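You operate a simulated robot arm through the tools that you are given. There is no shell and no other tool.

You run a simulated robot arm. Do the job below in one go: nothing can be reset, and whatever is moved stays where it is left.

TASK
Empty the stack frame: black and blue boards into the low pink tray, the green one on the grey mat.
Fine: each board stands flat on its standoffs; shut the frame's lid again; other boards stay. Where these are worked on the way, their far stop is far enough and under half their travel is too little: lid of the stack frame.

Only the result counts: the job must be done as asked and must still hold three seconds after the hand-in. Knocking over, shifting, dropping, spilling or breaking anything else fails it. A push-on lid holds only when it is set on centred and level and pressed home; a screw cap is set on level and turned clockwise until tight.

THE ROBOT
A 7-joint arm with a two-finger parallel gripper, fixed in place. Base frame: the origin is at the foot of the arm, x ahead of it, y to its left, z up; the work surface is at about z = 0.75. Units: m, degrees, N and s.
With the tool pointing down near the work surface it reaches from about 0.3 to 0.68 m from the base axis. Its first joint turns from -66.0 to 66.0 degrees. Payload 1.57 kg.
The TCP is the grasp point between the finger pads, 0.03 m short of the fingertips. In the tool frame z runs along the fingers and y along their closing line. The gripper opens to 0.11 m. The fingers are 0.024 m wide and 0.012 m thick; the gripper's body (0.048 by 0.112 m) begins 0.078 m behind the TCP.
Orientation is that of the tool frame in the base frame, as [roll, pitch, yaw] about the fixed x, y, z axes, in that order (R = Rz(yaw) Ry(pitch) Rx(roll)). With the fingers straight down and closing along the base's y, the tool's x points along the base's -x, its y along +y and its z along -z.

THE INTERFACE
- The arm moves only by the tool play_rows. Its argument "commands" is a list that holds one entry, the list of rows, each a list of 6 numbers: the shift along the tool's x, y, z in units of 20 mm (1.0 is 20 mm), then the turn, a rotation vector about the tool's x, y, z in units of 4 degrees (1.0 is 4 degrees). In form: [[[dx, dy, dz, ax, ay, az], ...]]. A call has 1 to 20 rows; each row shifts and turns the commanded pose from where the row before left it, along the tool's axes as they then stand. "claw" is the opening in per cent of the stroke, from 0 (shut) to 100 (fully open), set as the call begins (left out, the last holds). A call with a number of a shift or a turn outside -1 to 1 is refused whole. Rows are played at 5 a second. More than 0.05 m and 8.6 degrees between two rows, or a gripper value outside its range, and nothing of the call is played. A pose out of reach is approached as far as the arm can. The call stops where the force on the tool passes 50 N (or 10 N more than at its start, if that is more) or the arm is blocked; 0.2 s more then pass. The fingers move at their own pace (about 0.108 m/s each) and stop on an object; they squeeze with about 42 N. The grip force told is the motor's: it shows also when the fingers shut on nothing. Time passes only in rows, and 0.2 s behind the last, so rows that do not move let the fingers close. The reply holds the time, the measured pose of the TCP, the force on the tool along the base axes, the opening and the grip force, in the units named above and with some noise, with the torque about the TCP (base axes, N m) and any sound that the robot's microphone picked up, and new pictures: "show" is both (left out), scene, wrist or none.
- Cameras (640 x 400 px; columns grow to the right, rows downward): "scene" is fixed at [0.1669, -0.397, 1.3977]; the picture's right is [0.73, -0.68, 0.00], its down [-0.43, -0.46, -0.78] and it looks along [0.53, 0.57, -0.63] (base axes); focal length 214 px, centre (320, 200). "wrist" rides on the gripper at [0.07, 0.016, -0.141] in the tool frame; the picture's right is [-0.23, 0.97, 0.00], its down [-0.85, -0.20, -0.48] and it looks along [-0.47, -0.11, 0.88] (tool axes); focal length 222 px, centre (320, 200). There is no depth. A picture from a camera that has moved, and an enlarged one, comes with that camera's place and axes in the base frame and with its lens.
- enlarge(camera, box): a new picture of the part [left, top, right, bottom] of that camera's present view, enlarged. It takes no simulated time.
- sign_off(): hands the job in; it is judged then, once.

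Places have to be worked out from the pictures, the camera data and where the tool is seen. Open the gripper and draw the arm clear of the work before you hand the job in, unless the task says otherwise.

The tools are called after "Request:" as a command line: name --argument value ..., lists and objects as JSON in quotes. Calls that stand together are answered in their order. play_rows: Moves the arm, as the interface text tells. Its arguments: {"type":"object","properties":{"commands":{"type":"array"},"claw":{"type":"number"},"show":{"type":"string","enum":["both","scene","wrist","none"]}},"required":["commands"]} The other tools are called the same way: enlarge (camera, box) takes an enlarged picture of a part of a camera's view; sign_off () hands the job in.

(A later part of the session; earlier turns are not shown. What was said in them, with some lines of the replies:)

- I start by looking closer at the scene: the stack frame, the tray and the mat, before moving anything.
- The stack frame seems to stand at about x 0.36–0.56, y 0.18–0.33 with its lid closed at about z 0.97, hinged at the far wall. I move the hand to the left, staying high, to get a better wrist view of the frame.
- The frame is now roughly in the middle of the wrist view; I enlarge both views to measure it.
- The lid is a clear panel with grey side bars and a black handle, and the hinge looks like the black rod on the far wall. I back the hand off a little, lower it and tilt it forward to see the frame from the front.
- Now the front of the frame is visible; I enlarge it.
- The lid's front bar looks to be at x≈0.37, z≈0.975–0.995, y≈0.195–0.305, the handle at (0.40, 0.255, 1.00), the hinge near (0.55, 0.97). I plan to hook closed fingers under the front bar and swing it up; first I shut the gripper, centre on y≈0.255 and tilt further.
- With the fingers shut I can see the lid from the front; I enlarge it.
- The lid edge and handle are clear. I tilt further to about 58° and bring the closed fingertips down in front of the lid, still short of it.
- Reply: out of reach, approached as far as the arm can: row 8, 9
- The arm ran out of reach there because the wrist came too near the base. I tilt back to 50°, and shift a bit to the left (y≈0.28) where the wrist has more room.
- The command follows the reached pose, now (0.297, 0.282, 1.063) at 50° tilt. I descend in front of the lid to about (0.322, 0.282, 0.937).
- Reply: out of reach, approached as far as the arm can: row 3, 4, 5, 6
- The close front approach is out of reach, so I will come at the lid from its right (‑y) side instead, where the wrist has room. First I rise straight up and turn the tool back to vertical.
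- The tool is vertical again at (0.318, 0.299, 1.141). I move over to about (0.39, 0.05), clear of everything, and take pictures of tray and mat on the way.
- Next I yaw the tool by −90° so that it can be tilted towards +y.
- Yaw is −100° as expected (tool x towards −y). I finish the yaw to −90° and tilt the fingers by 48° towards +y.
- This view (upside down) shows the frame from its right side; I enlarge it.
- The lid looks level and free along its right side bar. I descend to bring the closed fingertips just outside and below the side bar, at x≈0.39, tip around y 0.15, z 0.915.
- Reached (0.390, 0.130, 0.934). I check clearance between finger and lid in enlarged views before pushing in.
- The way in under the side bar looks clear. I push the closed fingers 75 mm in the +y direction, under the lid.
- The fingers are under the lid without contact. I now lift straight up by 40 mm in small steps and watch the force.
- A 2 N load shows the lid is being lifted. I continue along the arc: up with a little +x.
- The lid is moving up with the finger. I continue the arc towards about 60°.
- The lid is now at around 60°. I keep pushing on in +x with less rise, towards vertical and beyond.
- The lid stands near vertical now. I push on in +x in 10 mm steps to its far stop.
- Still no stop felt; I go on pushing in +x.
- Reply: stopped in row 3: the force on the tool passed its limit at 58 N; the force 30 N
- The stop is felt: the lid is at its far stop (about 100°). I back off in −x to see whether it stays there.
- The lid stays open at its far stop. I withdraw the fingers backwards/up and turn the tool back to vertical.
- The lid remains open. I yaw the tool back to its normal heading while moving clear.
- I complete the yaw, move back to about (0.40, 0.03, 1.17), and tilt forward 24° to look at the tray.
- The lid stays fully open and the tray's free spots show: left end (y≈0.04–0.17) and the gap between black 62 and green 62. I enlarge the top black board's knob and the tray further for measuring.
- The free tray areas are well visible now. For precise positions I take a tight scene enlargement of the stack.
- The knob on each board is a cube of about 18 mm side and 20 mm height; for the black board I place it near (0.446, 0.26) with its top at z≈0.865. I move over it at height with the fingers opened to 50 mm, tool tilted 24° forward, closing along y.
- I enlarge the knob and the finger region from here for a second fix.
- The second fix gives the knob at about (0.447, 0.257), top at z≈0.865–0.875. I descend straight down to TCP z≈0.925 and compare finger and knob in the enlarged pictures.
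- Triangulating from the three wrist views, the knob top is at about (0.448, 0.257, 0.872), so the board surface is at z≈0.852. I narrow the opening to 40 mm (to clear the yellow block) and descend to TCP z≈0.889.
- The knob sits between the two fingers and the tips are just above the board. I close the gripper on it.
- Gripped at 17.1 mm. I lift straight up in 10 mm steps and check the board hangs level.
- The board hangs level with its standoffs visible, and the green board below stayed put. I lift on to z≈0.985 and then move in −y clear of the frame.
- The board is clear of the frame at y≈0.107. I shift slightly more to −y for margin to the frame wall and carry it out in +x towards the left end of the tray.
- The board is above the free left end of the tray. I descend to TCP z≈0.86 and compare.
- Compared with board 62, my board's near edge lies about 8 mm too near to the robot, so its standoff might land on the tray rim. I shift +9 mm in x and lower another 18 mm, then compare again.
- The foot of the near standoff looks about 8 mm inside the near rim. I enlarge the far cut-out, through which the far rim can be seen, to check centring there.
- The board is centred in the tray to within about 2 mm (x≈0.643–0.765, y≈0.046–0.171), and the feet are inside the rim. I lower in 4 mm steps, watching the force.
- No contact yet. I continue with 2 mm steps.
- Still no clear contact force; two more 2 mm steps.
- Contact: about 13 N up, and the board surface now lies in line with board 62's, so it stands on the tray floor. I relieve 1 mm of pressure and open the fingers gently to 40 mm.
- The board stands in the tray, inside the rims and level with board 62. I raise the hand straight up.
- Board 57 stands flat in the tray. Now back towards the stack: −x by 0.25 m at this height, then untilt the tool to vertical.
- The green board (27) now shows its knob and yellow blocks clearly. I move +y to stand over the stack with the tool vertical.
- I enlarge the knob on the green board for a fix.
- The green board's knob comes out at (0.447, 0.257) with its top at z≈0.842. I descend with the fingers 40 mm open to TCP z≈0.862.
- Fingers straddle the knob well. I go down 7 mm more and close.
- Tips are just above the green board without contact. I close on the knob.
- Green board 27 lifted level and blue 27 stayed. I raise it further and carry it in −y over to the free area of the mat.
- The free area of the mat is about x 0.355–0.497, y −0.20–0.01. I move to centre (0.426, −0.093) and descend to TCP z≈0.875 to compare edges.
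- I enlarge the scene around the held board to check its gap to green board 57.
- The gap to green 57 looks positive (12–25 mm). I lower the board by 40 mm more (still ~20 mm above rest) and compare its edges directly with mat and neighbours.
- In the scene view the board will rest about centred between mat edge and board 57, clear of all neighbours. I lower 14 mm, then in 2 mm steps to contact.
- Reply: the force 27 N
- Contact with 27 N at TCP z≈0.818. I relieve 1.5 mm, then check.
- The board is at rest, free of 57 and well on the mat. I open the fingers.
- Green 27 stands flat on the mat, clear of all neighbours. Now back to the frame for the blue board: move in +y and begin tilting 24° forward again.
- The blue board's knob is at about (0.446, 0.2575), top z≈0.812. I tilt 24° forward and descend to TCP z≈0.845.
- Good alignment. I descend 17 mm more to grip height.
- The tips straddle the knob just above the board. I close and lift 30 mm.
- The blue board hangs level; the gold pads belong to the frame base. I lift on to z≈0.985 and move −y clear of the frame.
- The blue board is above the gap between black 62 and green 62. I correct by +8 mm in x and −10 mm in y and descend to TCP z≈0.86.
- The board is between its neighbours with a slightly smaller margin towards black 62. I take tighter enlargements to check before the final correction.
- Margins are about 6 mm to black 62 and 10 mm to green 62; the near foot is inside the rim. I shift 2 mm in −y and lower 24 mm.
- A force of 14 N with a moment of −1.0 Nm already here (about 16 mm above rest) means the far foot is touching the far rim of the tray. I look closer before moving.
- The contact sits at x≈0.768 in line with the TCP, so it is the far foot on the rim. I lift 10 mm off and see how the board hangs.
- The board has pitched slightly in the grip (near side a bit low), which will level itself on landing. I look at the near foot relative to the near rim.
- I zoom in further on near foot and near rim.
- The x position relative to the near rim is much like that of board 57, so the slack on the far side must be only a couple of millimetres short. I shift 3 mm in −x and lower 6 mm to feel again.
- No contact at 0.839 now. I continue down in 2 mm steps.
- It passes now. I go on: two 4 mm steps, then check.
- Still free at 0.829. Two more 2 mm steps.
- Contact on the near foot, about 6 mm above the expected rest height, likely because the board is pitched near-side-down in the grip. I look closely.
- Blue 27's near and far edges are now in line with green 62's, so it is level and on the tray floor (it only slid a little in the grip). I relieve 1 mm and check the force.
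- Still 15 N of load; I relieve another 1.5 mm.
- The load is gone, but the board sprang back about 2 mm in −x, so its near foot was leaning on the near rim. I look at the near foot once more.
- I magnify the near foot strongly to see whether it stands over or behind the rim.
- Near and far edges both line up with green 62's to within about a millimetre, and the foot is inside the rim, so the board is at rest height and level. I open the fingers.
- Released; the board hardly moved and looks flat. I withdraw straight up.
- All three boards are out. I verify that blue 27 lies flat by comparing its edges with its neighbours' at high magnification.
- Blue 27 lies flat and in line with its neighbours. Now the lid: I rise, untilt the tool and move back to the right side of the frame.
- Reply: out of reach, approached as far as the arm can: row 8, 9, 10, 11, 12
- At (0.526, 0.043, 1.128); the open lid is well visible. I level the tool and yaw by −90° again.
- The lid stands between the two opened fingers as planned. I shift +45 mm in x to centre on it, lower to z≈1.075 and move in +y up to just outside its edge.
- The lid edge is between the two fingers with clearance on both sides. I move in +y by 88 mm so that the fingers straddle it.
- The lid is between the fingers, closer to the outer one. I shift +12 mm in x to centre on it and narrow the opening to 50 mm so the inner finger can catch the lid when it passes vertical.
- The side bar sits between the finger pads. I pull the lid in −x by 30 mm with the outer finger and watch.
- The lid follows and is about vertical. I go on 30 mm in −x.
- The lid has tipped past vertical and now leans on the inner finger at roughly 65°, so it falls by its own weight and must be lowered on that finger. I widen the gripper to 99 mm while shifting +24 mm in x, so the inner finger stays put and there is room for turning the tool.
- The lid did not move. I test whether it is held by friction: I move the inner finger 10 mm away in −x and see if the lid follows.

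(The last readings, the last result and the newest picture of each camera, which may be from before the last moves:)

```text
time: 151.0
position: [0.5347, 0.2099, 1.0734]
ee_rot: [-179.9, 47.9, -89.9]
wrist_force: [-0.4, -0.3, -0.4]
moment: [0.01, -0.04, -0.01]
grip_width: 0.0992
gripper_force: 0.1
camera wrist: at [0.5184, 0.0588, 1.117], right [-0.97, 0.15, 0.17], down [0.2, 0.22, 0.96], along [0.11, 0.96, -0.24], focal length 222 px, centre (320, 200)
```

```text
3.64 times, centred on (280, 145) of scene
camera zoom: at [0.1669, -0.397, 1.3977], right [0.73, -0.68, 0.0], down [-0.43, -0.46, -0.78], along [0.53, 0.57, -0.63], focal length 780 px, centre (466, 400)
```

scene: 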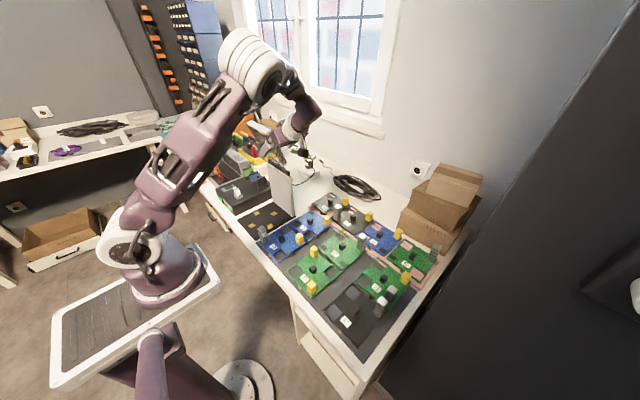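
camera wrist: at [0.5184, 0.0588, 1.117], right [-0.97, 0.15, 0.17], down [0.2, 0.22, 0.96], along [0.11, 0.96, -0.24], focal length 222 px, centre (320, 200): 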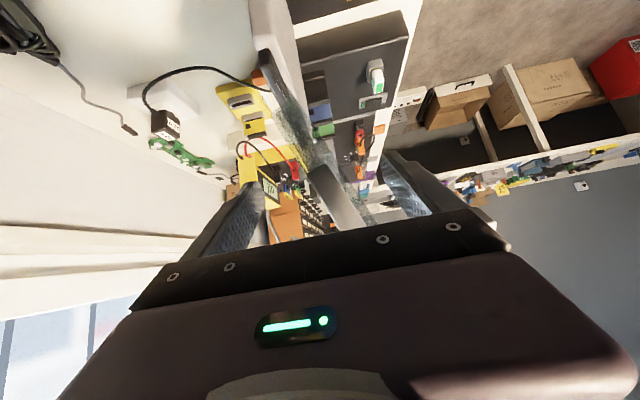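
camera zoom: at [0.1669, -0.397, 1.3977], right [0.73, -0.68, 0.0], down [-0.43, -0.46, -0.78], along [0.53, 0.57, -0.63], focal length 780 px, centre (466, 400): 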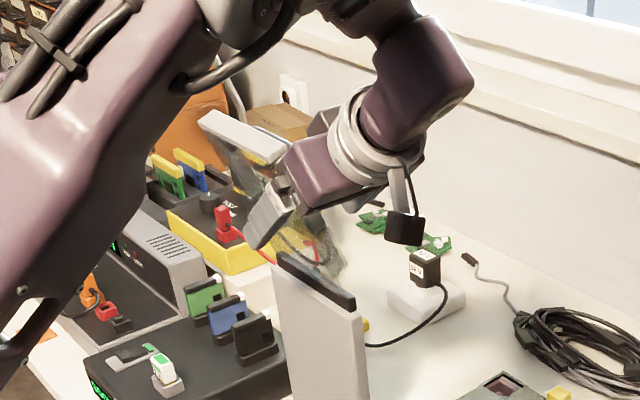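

The lid stayed where it was although the finger moved away: its hinge holds by friction. So I can withdraw, close the gripper and push it shut from above. I withdraw in −y first.

Request:
play_rows --commands '[[[0.736, 0, -0.817, 0, 0, 0], [0.736, 0, -0.817, 0, 0, 0], [0.736, 0, -0.817, 0, 0, 0], [0.736, 0, -0.817, 0, 0, 0], [0.736, 0, -0.817, 0, 0, 0], [0, 0, 0, 0, 0, 0]]]'

Request:
enlarge --camera "scene" --box '[230, 90, 330, 200]'

Request:
enlarge --camera "wrist" --box '[140, 60, 440, 240]'

```text
time: 152.4
position: [0.5336, 0.0984, 1.0751]
ee_rot: [-179.9, 47.9, -89.9]
wrist_force: [0.2, -0.6, 0.0]
moment: [0.03, 0.01, -0.01]
grip_width: 0.0992
gripper_force: 0.0
camera wrist: at [0.5184, -0.052, 1.1169], right [-0.97, 0.15, 0.17], down [0.2, 0.22, 0.96], along [0.11, 0.96, -0.24], focal length 222 px, centre (320, 200)
```

scene: 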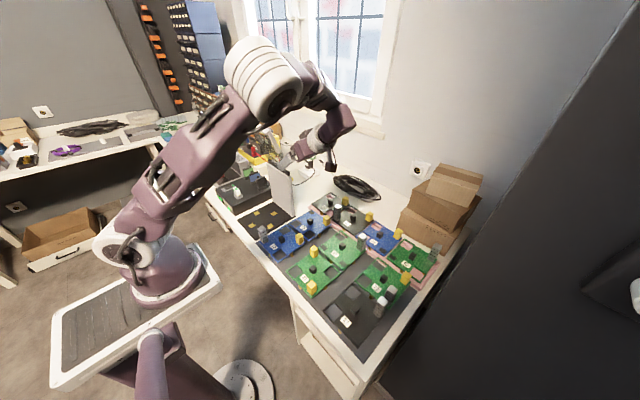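
wrist: 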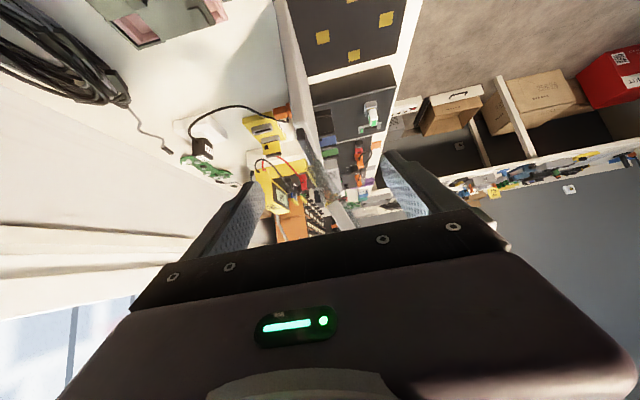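

```text
3.64 times, centred on (280, 145) of scene
camera zoom: at [0.1669, -0.397, 1.3977], right [0.73, -0.68, 0.0], down [-0.43, -0.46, -0.78], along [0.53, 0.57, -0.63], focal length 780 px, centre (466, 400)
```

zoom: 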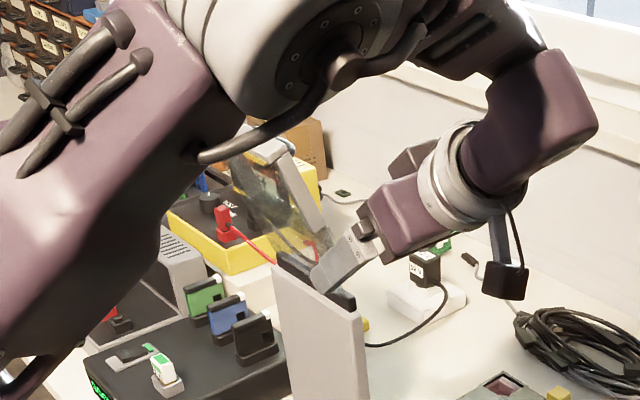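

```text
2.13 times, centred on (290, 150) of wrist
camera zoom: at [0.5184, -0.052, 1.1169], right [-0.97, 0.15, 0.17], down [0.2, 0.22, 0.96], along [0.11, 0.96, -0.24], focal length 474 px, centre (384, 307)
```

zoom: 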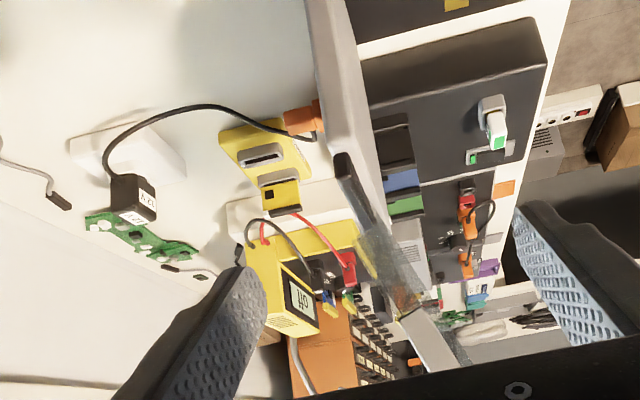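

The lid stays at about 70°. I shut the gripper, go round to the outer (+x) side of the lid at x≈0.58, z≈1.10 and move in +y so that the fingertips overlap the lid's edge.

Request:
play_rows --commands '[[[0, 0, 0, 0, 0, 0], [0, -0.767, 0, 0, 0, 0], [0, -0.767, 0, 0, 0, 0], [0, -0.767, 0, 0, 0, 0], [-0.929, 0, -0.836, 0, 0, 0], [-0.83, 0, 0.9225, 0, 0, 0], [-0.83, 0, 0.9225, 0, 0, 0], [-0.83, 0, 0.9225, 0, 0, 0], [-0.83, 0, 0.9225, 0, 0, 0], [0, 0, 0, 0, 0, 0]]]' --claw 0

Request:
enlarge --camera "scene" --box '[230, 90, 330, 200]'

Request:
enlarge --camera "wrist" --box '[200, 60, 440, 240]'

```text
time: 154.6
position: [0.5818, 0.1986, 1.0995]
ee_rot: [-179.9, 47.8, -89.9]
wrist_force: [0.7, 0.5, -0.2]
moment: [0.01, -0.02, 0.04]
grip_width: 0.0001
gripper_force: 21.3
camera wrist: at [0.5657, 0.0481, 1.1424], right [-0.97, 0.15, 0.17], down [0.2, 0.22, 0.96], along [0.11, 0.96, -0.24], focal length 222 px, centre (320, 200)
```

scene: 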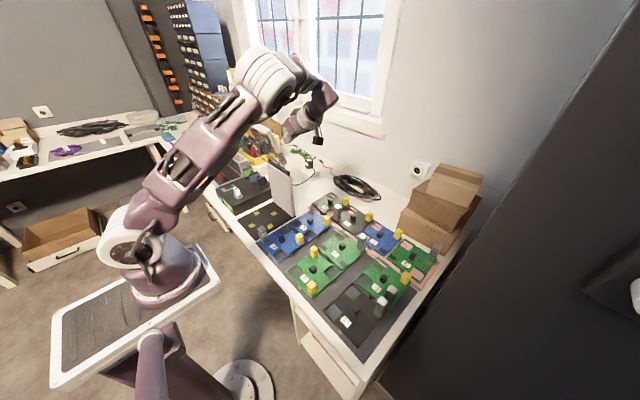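
wrist: 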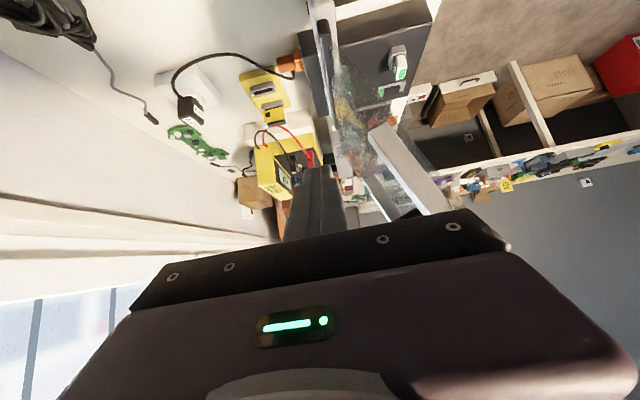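

```text
3.64 times, centred on (280, 145) of scene
camera zoom: at [0.167, -0.397, 1.3977], right [0.73, -0.68, 0.0], down [-0.43, -0.46, -0.78], along [0.53, 0.57, -0.63], focal length 780 px, centre (466, 400)
```

zoom: 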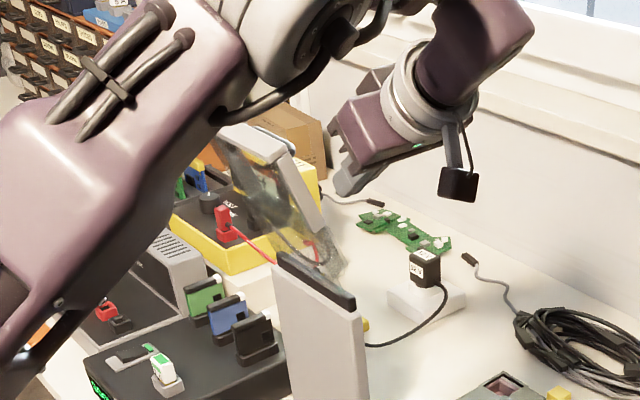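

```text
2.22 times, centred on (320, 150) of wrist
camera zoom: at [0.5657, 0.0481, 1.1424], right [-0.97, 0.15, 0.17], down [0.2, 0.22, 0.96], along [0.11, 0.96, -0.24], focal length 494 px, centre (320, 311)
```

zoom: 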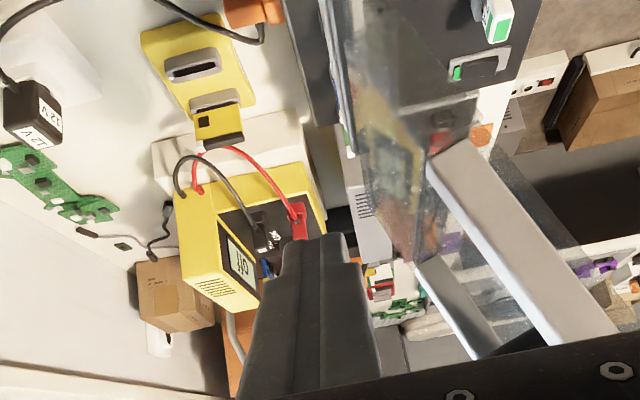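

The closed fingers are on the outer side of the lid. I push along the closing arc: first mostly in −x.

Request:
play_rows --commands '[[[0.07, 0.78, 0.064, 0, 0, 0], [0.07, 0.78, 0.064, 0, 0, 0], [0.07, 0.78, 0.064, 0, 0, 0], [0.07, 0.78, 0.064, 0, 0, 0], [0.07, 0.78, 0.064, 0, 0, 0], [0, 0, 0, 0, 0, 0]]]'

Request:
enlarge --camera "scene" --box '[220, 100, 320, 210]'

Request:
enlarge --camera "wrist" --box '[200, 60, 440, 240]'

```text
time: 156.0
position: [0.5023, 0.1965, 1.0893]
ee_rot: [-179.9, 47.9, -89.9]
wrist_force: [0.1, -0.2, -0.5]
moment: [0.04, 0.02, 0.02]
grip_width: 0.0
gripper_force: 20.7
camera wrist: at [0.4864, 0.0465, 1.1331], right [-0.97, 0.15, 0.17], down [0.2, 0.22, 0.96], along [0.11, 0.96, -0.24], focal length 222 px, centre (320, 200)
```

scene: 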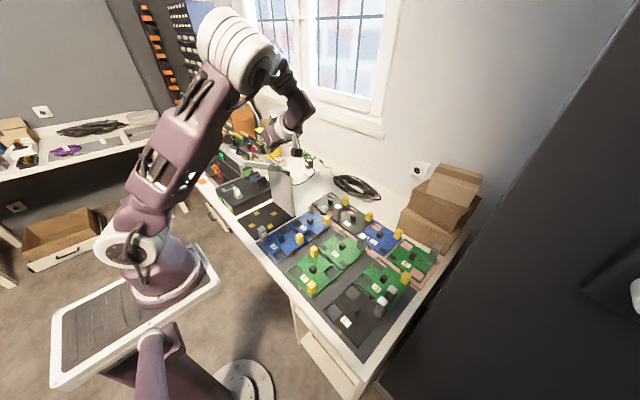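
wrist: 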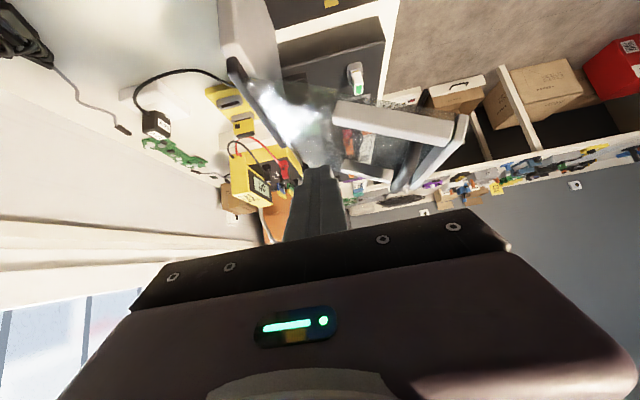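

```text
3.64 times, centred on (270, 155) of scene
camera zoom: at [0.1669, -0.397, 1.3977], right [0.73, -0.68, 0.0], down [-0.43, -0.46, -0.78], along [0.53, 0.57, -0.63], focal length 780 px, centre (502, 364)
```

zoom: 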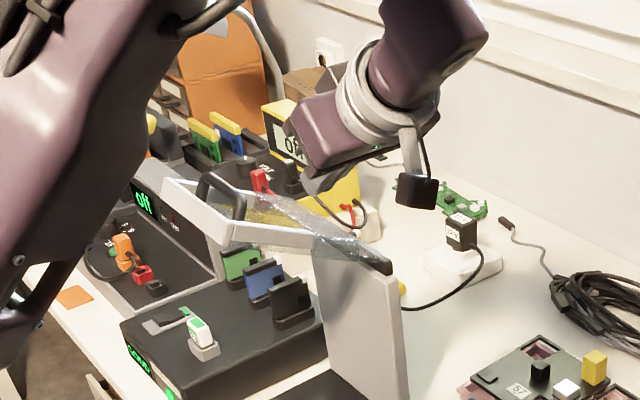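

```text
2.22 times, centred on (320, 150) of wrist
camera zoom: at [0.4864, 0.0465, 1.1331], right [-0.97, 0.15, 0.17], down [0.2, 0.22, 0.96], along [0.11, 0.96, -0.24], focal length 494 px, centre (320, 311)
```

zoom: 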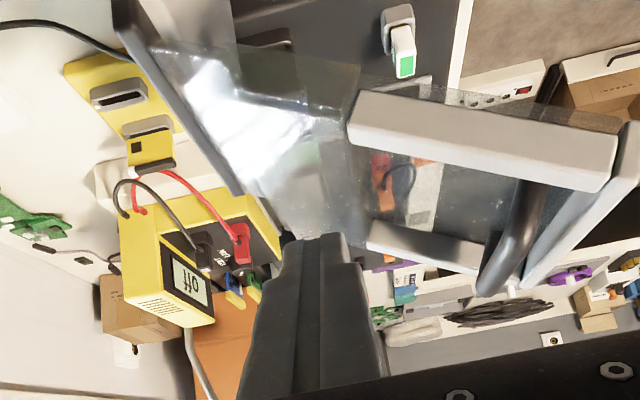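

The lid has swung well ahead of the finger and now stands at perhaps 15–20°. I wait briefly without moving and look whether it is still moving.

Request:
play_rows --commands '[[[0, 0, 0, 0, 0, 0], [0, 0, 0, 0, 0, 0], [0, 0, 0, 0, 0, 0]]]'

Request:
enlarge --camera "scene" --box '[220, 100, 320, 210]'

```text
time: 156.8
position: [0.5014, 0.1963, 1.0903]
ee_rot: [-179.9, 47.8, -89.9]
wrist_force: [0.0, 0.6, 0.2]
moment: [-0.03, -0.02, 0.03]
grip_width: 0.0
gripper_force: 21.5
camera wrist: at [0.4865, 0.0465, 1.1331], right [-0.97, 0.15, 0.17], down [0.2, 0.22, 0.96], along [0.11, 0.96, -0.24], focal length 222 px, centre (320, 200)
```

scene: 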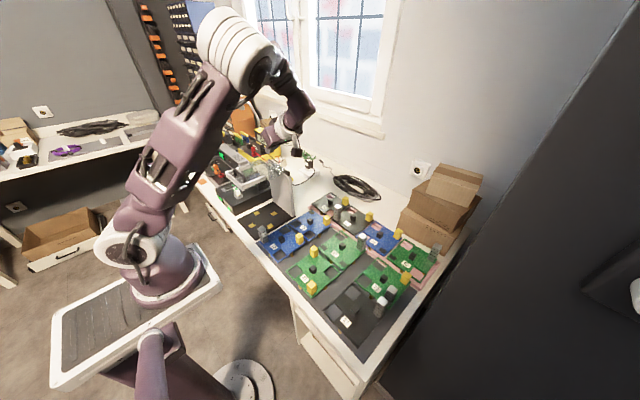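
wrist: 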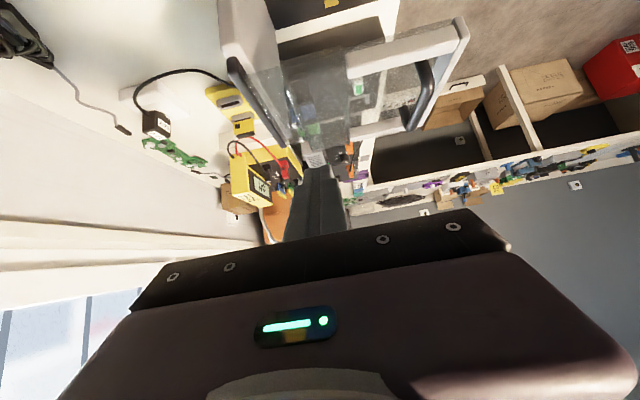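

```text
3.64 times, centred on (270, 155) of scene
camera zoom: at [0.1669, -0.397, 1.3977], right [0.73, -0.68, 0.0], down [-0.43, -0.46, -0.78], along [0.53, 0.57, -0.63], focal length 780 px, centre (502, 364)
```

zoom: 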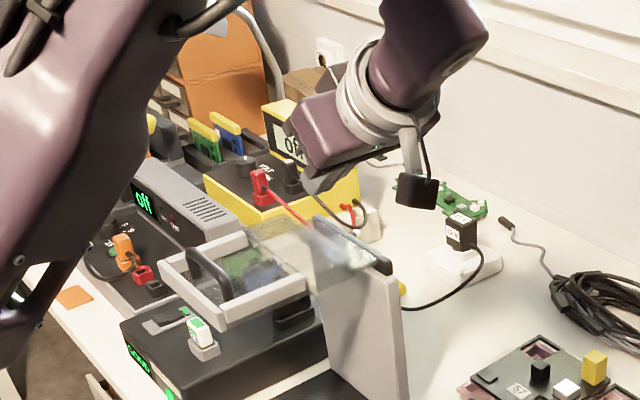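

The lid has sunk shut by itself, slowly. I compare it with the picture from the start, using the same enlargement.

Request:
enlarge --camera "scene" --box '[210, 150, 310, 240]'

Request:
enlarge --camera "scene" --box '[225, 155, 295, 225]'

```text
4.44 times, centred on (260, 195) of scene
camera zoom: at [0.1669, -0.397, 1.3977], right [0.73, -0.68, 0.0], down [-0.43, -0.46, -0.78], along [0.53, 0.57, -0.63], focal length 953 px, centre (587, 222)
```

zoom: 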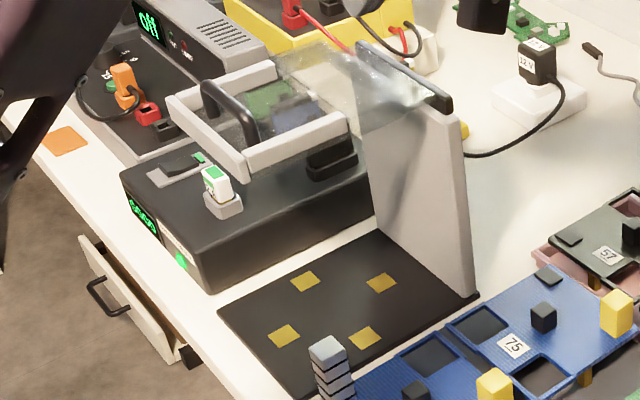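

```text
5.71 times, centred on (260, 190) of scene
camera zoom: at [0.1669, -0.397, 1.3977], right [0.73, -0.68, 0.0], down [-0.43, -0.46, -0.78], along [0.53, 0.57, -0.63], focal length 1226 px, centre (663, 257)
```

zoom: 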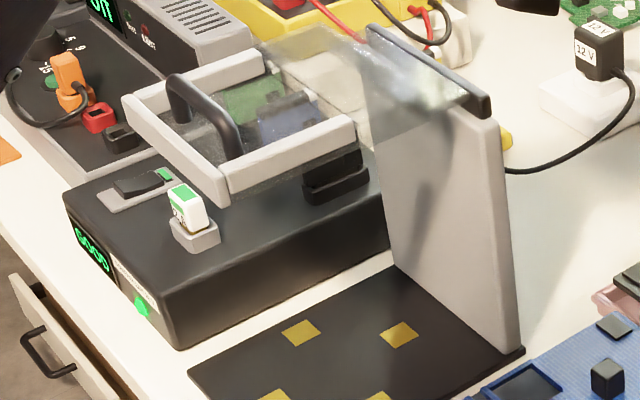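

The lid is back in its original place. To be sure it is fully down I move the closed fingertips above its side bar and press lightly.

Request:
play_rows --commands '[[[0.51, 0.875, 0.46, 0, 0, 0], [0.51, 0.875, 0.46, 0, 0, 0], [0.51, 0.875, 0.46, 0, 0, 0], [0.51, 0.875, 0.46, 0, 0, 0], [0.186, 0, 0.167, 0, 0, 0], [0.186, 0, 0.167, 0, 0, 0], [0, 0, 0, 0, 0, 0]]]'

Request:
enlarge --camera "wrist" --box '[200, 60, 440, 240]'

Request:
enlarge --camera "scene" --box '[210, 140, 310, 230]'

```text
time: 158.4
position: [0.4326, 0.1977, 1.0253]
ee_rot: [-179.9, 47.8, -89.8]
wrist_force: [-0.9, 0.0, 0.0]
moment: [0.03, -0.02, 0.03]
grip_width: 0.0
gripper_force: 21.1
camera wrist: at [0.4161, 0.0474, 1.0672], right [-0.97, 0.15, 0.17], down [0.2, 0.22, 0.96], along [0.11, 0.96, -0.24], focal length 222 px, centre (320, 200)
```

scene: 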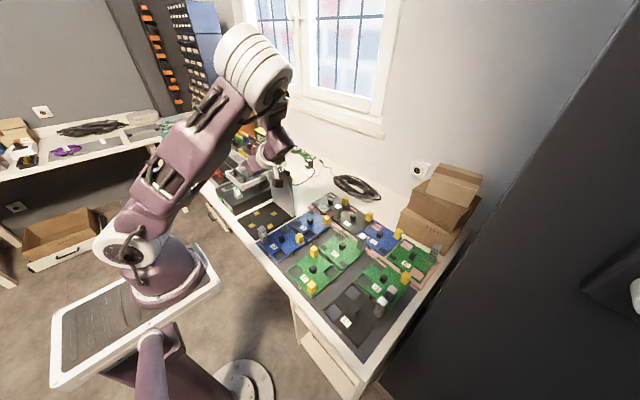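
wrist: 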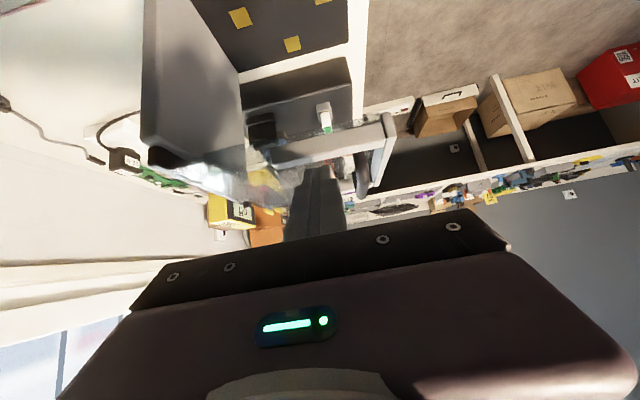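

```text
2.22 times, centred on (320, 150) of wrist
camera zoom: at [0.4161, 0.0474, 1.0672], right [-0.97, 0.15, 0.17], down [0.2, 0.22, 0.96], along [0.11, 0.96, -0.24], focal length 494 px, centre (320, 311)
```

zoom: 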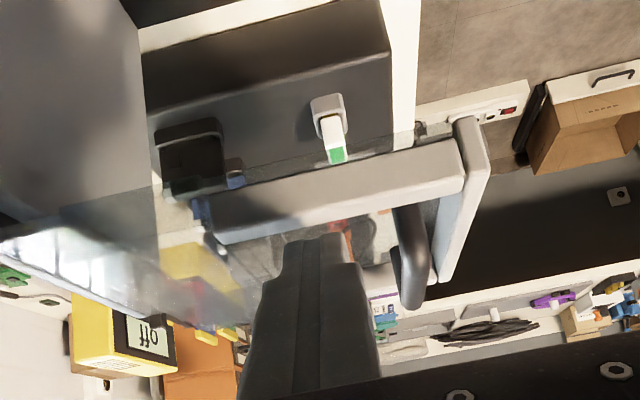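

```text
4.44 times, centred on (260, 185) of scene
camera zoom: at [0.1669, -0.397, 1.3977], right [0.73, -0.68, 0.0], down [-0.43, -0.46, -0.78], along [0.53, 0.57, -0.63], focal length 953 px, centre (587, 267)
```

zoom: 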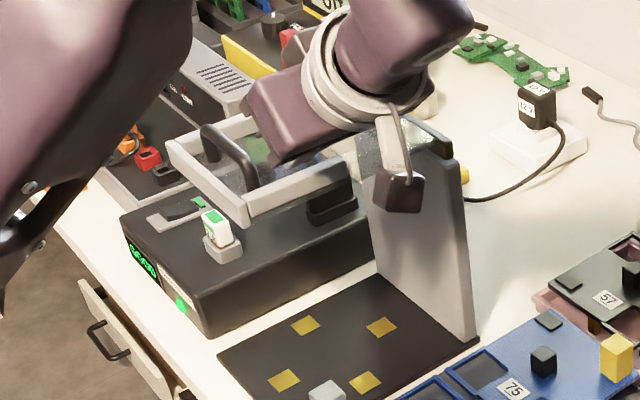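

I press down in small steps until a light contact is felt.

Request:
play_rows --commands '[[[0.149, 0, 0.134, 0, 0, 0], [0.149, 0, 0.134, 0, 0, 0], [0.149, 0, 0.134, 0, 0, 0], [0, 0, 0, 0, 0, 0]]]' --show "none"

Request:
play_rows --commands '[[[0.075, 0, 0.067, 0, 0, 0], [0.075, 0, 0.067, 0, 0, 0], [0, 0, 0, 0, 0, 0]]]' --show "none"

```text
time: 159.4
position: [0.4332, 0.1968, 1.0137]
ee_rot: [-180.0, 47.9, -89.9]
wrist_force: [0.1, -0.4, -0.1]
moment: [0.01, 0.02, 0.0]
grip_width: 0.0002
gripper_force: 21.2
```

```text
time: 160.2
position: [0.4337, 0.1968, 1.0103]
ee_rot: [-179.6, 48.0, -89.7]
wrist_force: [1.5, -9.3, 35.4]
moment: [0.22, -0.09, 0.35]
grip_width: 0.0
gripper_force: 21.0
```

A firm 35 N stop: the lid is fully shut. I back off upward and withdraw in −y.

Request:
play_rows --commands '[[[-0.372, 0, -0.335, 0, 0, 0], [-0.743, 0, -0.669, 0, 0, 0], [-0.743, 0, -0.669, 0, 0, 0], [0, 0, -1, 0, 0, 0], [0, 0, -1, 0, 0, 0], [0, 0, -1, 0, 0, 0], [0, 0, -1, 0, 0, 0], [0, 0, -1, 0, 0, 0], [0, 0, -1, 0, 0, 0], [0, 0, 0, 0, 0, 0]]]'

Request:
enlarge --camera "scene" --box '[210, 150, 310, 240]'

```text
time: 162.4
position: [0.4328, 0.1071, 1.1405]
ee_rot: [-179.8, 47.9, -89.9]
wrist_force: [-0.4, 0.0, -0.8]
moment: [-0.01, 0.0, -0.02]
grip_width: 0.0
gripper_force: 21.5
camera wrist: at [0.4163, -0.0426, 1.1831], right [-0.97, 0.15, 0.17], down [0.2, 0.22, 0.96], along [0.11, 0.96, -0.24], focal length 222 px, centre (320, 200)
```

scene: 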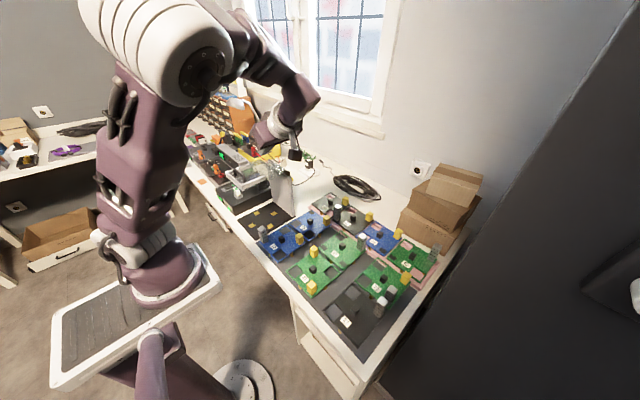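
wrist: 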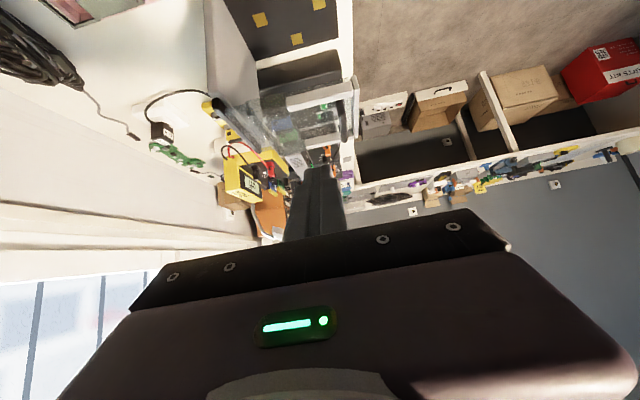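

```text
4.44 times, centred on (260, 195) of scene
camera zoom: at [0.1669, -0.397, 1.3977], right [0.73, -0.68, 0.0], down [-0.43, -0.46, -0.78], along [0.53, 0.57, -0.63], focal length 953 px, centre (587, 222)
```

zoom: 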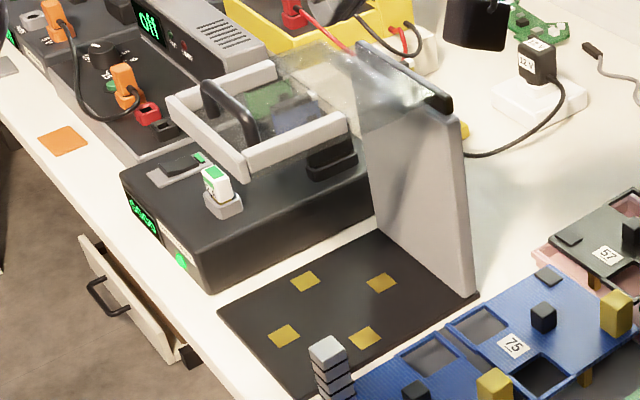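

The lid is shut exactly as at the start, and the frame has not moved. I untilt, open the gripper and rise clear.

Request:
play_rows --commands '[[[0, 0, 0, 0, 1, 0], [0, 0, 0, 0, 1, 0], [0, 0, 0, 0, 1, 0], [0, 0, 0, 0, 1, 0], [0, 0, 0, 0, 1, 0], [0, 0, 0, 0, 1, 0], [0, 0, 0, 0, 1, 0], [0, 0, 0, 0, 1, 0], [0, 0, 0, 0, 1, 0], [0, 0, 0, 0, 1, 0], [0, 0, 0, 0, 1, 0], [0, 0, 0, 0, 1, 0], [0, 0, -1, 0, 0, 0], [0, 0, -1, 0, 0, 0], [0, 0, -1, 0, 0, 0], [0, 0, -1, 0, 0, 0], [0, 0, -1, 0, 0, 0], [0, 0, -1, 0, 0, 0], [0, 0, 0, 0, 0, 0]]]' --claw 100

Request:
enlarge --camera "scene" --box '[290, 180, 450, 280]'

Request:
enlarge --camera "scene" --box '[250, 210, 430, 340]'

```text
time: 166.4
position: [0.4306, 0.1095, 1.2593]
ee_rot: [180.0, -0.1, -89.9]
wrist_force: [0.4, -0.6, 0.4]
moment: [0.01, 0.0, 0.03]
grip_width: 0.1098
gripper_force: 0.1
camera wrist: at [0.4151, 0.0419, 1.3999], right [-0.97, 0.23, 0.0], down [0.2, 0.86, 0.48], along [0.11, 0.46, -0.88], focal length 222 px, centre (320, 200)
```

scene: 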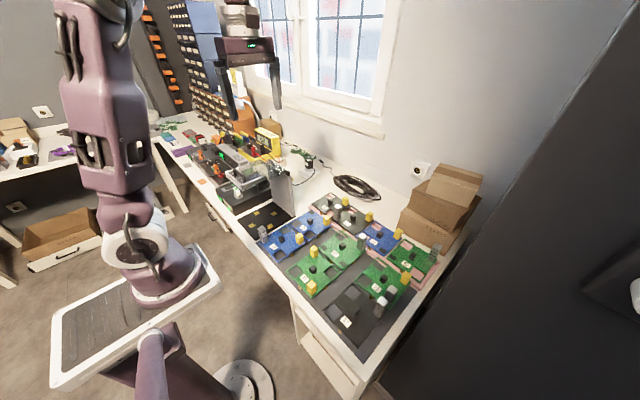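
wrist: 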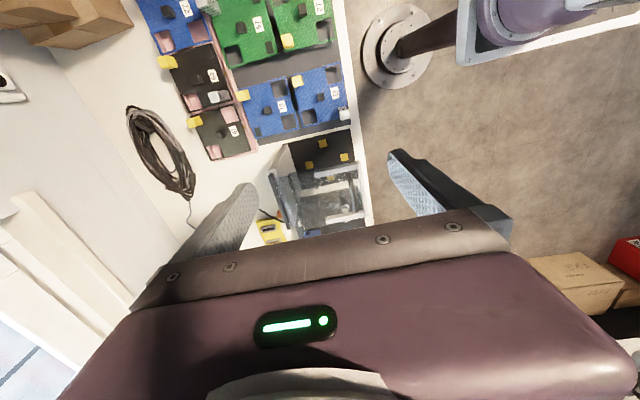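

```text
4.00 times, centred on (370, 230) of scene
camera zoom: at [0.1669, -0.397, 1.3977], right [0.73, -0.68, 0.0], down [-0.43, -0.46, -0.78], along [0.53, 0.57, -0.63], focal length 858 px, centre (120, 80)
```

zoom: 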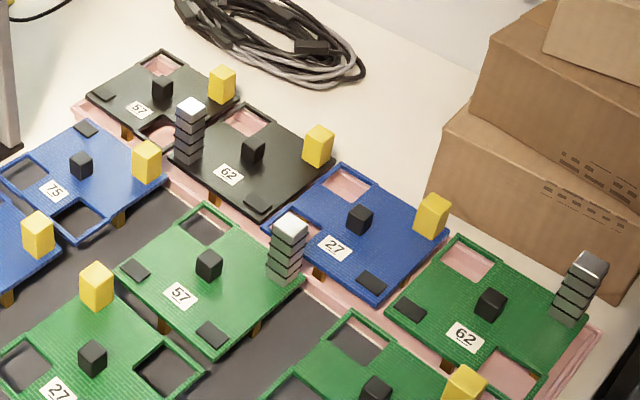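

```text
3.08 times, centred on (340, 275) of scene
camera zoom: at [0.1669, -0.397, 1.3977], right [0.73, -0.68, 0.0], down [-0.43, -0.46, -0.78], along [0.53, 0.57, -0.63], focal length 660 px, centre (258, -31)
```

zoom: 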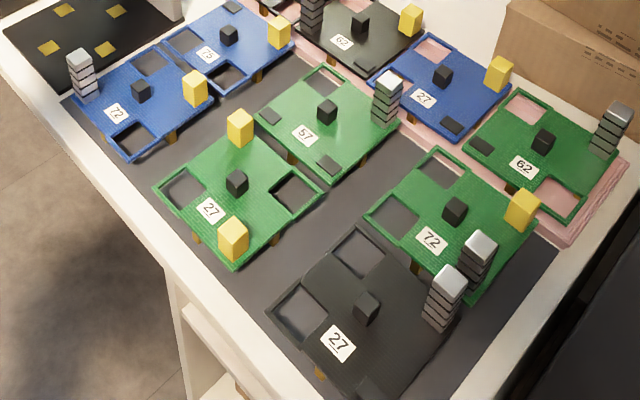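

All boards are in place. I make a last check of the tray from the wrist camera and of both placed boards at high magnification.

Request:
enlarge --camera "wrist" --box '[110, 0, 270, 170]'

Request:
enlarge --camera "scene" --box '[352, 212, 412, 262]'

Request:
enlarge --camera "scene" --box '[305, 185, 365, 235]'

```text
2.35 times, centred on (190, 85) of wrist
camera zoom: at [0.4151, 0.0419, 1.3999], right [-0.97, 0.23, 0.0], down [0.2, 0.86, 0.48], along [0.11, 0.46, -0.88], focal length 523 px, centre (626, 471)
```

zoom: 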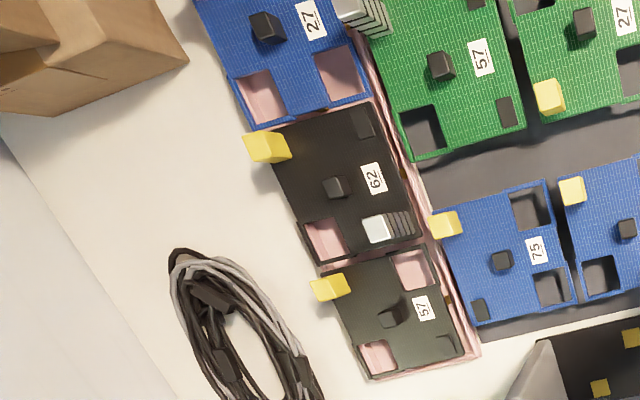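

```text
8.00 times, centred on (382, 237) of scene
camera zoom: at [0.1669, -0.397, 1.3977], right [0.73, -0.68, 0.0], down [-0.43, -0.46, -0.78], along [0.53, 0.57, -0.63], focal length 1716 px, centre (-176, -96)
```

zoom: 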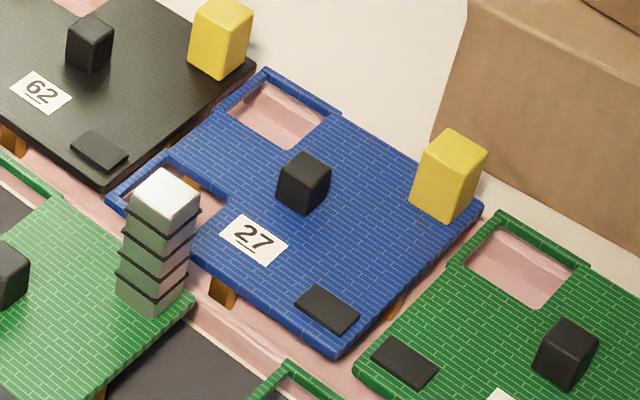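

```text
8.00 times, centred on (335, 210) of scene
camera zoom: at [0.1669, -0.397, 1.3977], right [0.73, -0.68, 0.0], down [-0.43, -0.46, -0.78], along [0.53, 0.57, -0.63], focal length 1716 px, centre (200, 120)
```

zoom: 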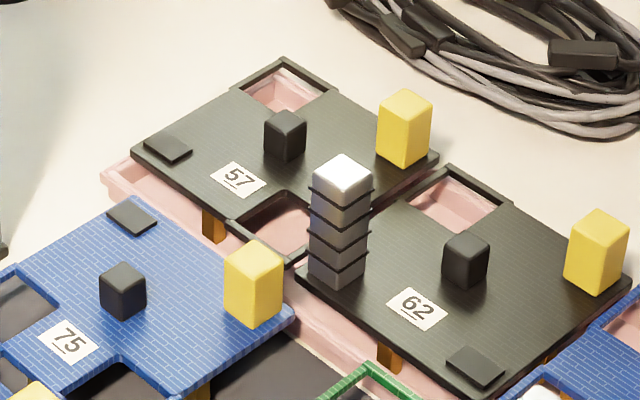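

Everything is as asked:
- The black 57 and blue 27 boards stand flat in the pink tray.
- The green 27 board stands flat on the mat.
- The frame is empty and its lid is shut to its stop.
- The gripper is open and well clear.

I hand in the job.

Request:
sign_off

```text
The job is handed in.
```

I emptied the stack frame and handed the job in. I haven't seen the verdict.

- **Black 57 and blue 27:** both stand in the low pink tray. Black 57 is at the left end and blue 27 is between black 62 and green 62. In the last enlarged pictures both lie flat with their feet inside the tray rims.
- **Green 27:** it stands flat on the grey mat, clear of the boards around it.
- **Lid:** opened to its far stop, then shut again. It swung the last part closed by itself. I then pressed it down and felt a firm stop at about 35 N.
- **Everything else:** the last pictures show no other board or object moved. The gripper is open and drawn up clear of the work.

While I was lowering blue 27, its far foot first caught the tray's far rim. I lifted it, moved it 3 mm towards the robot and set it down again. Its edge sits a few millimetres nearer the robot than black 62's, but in line with green 62's.
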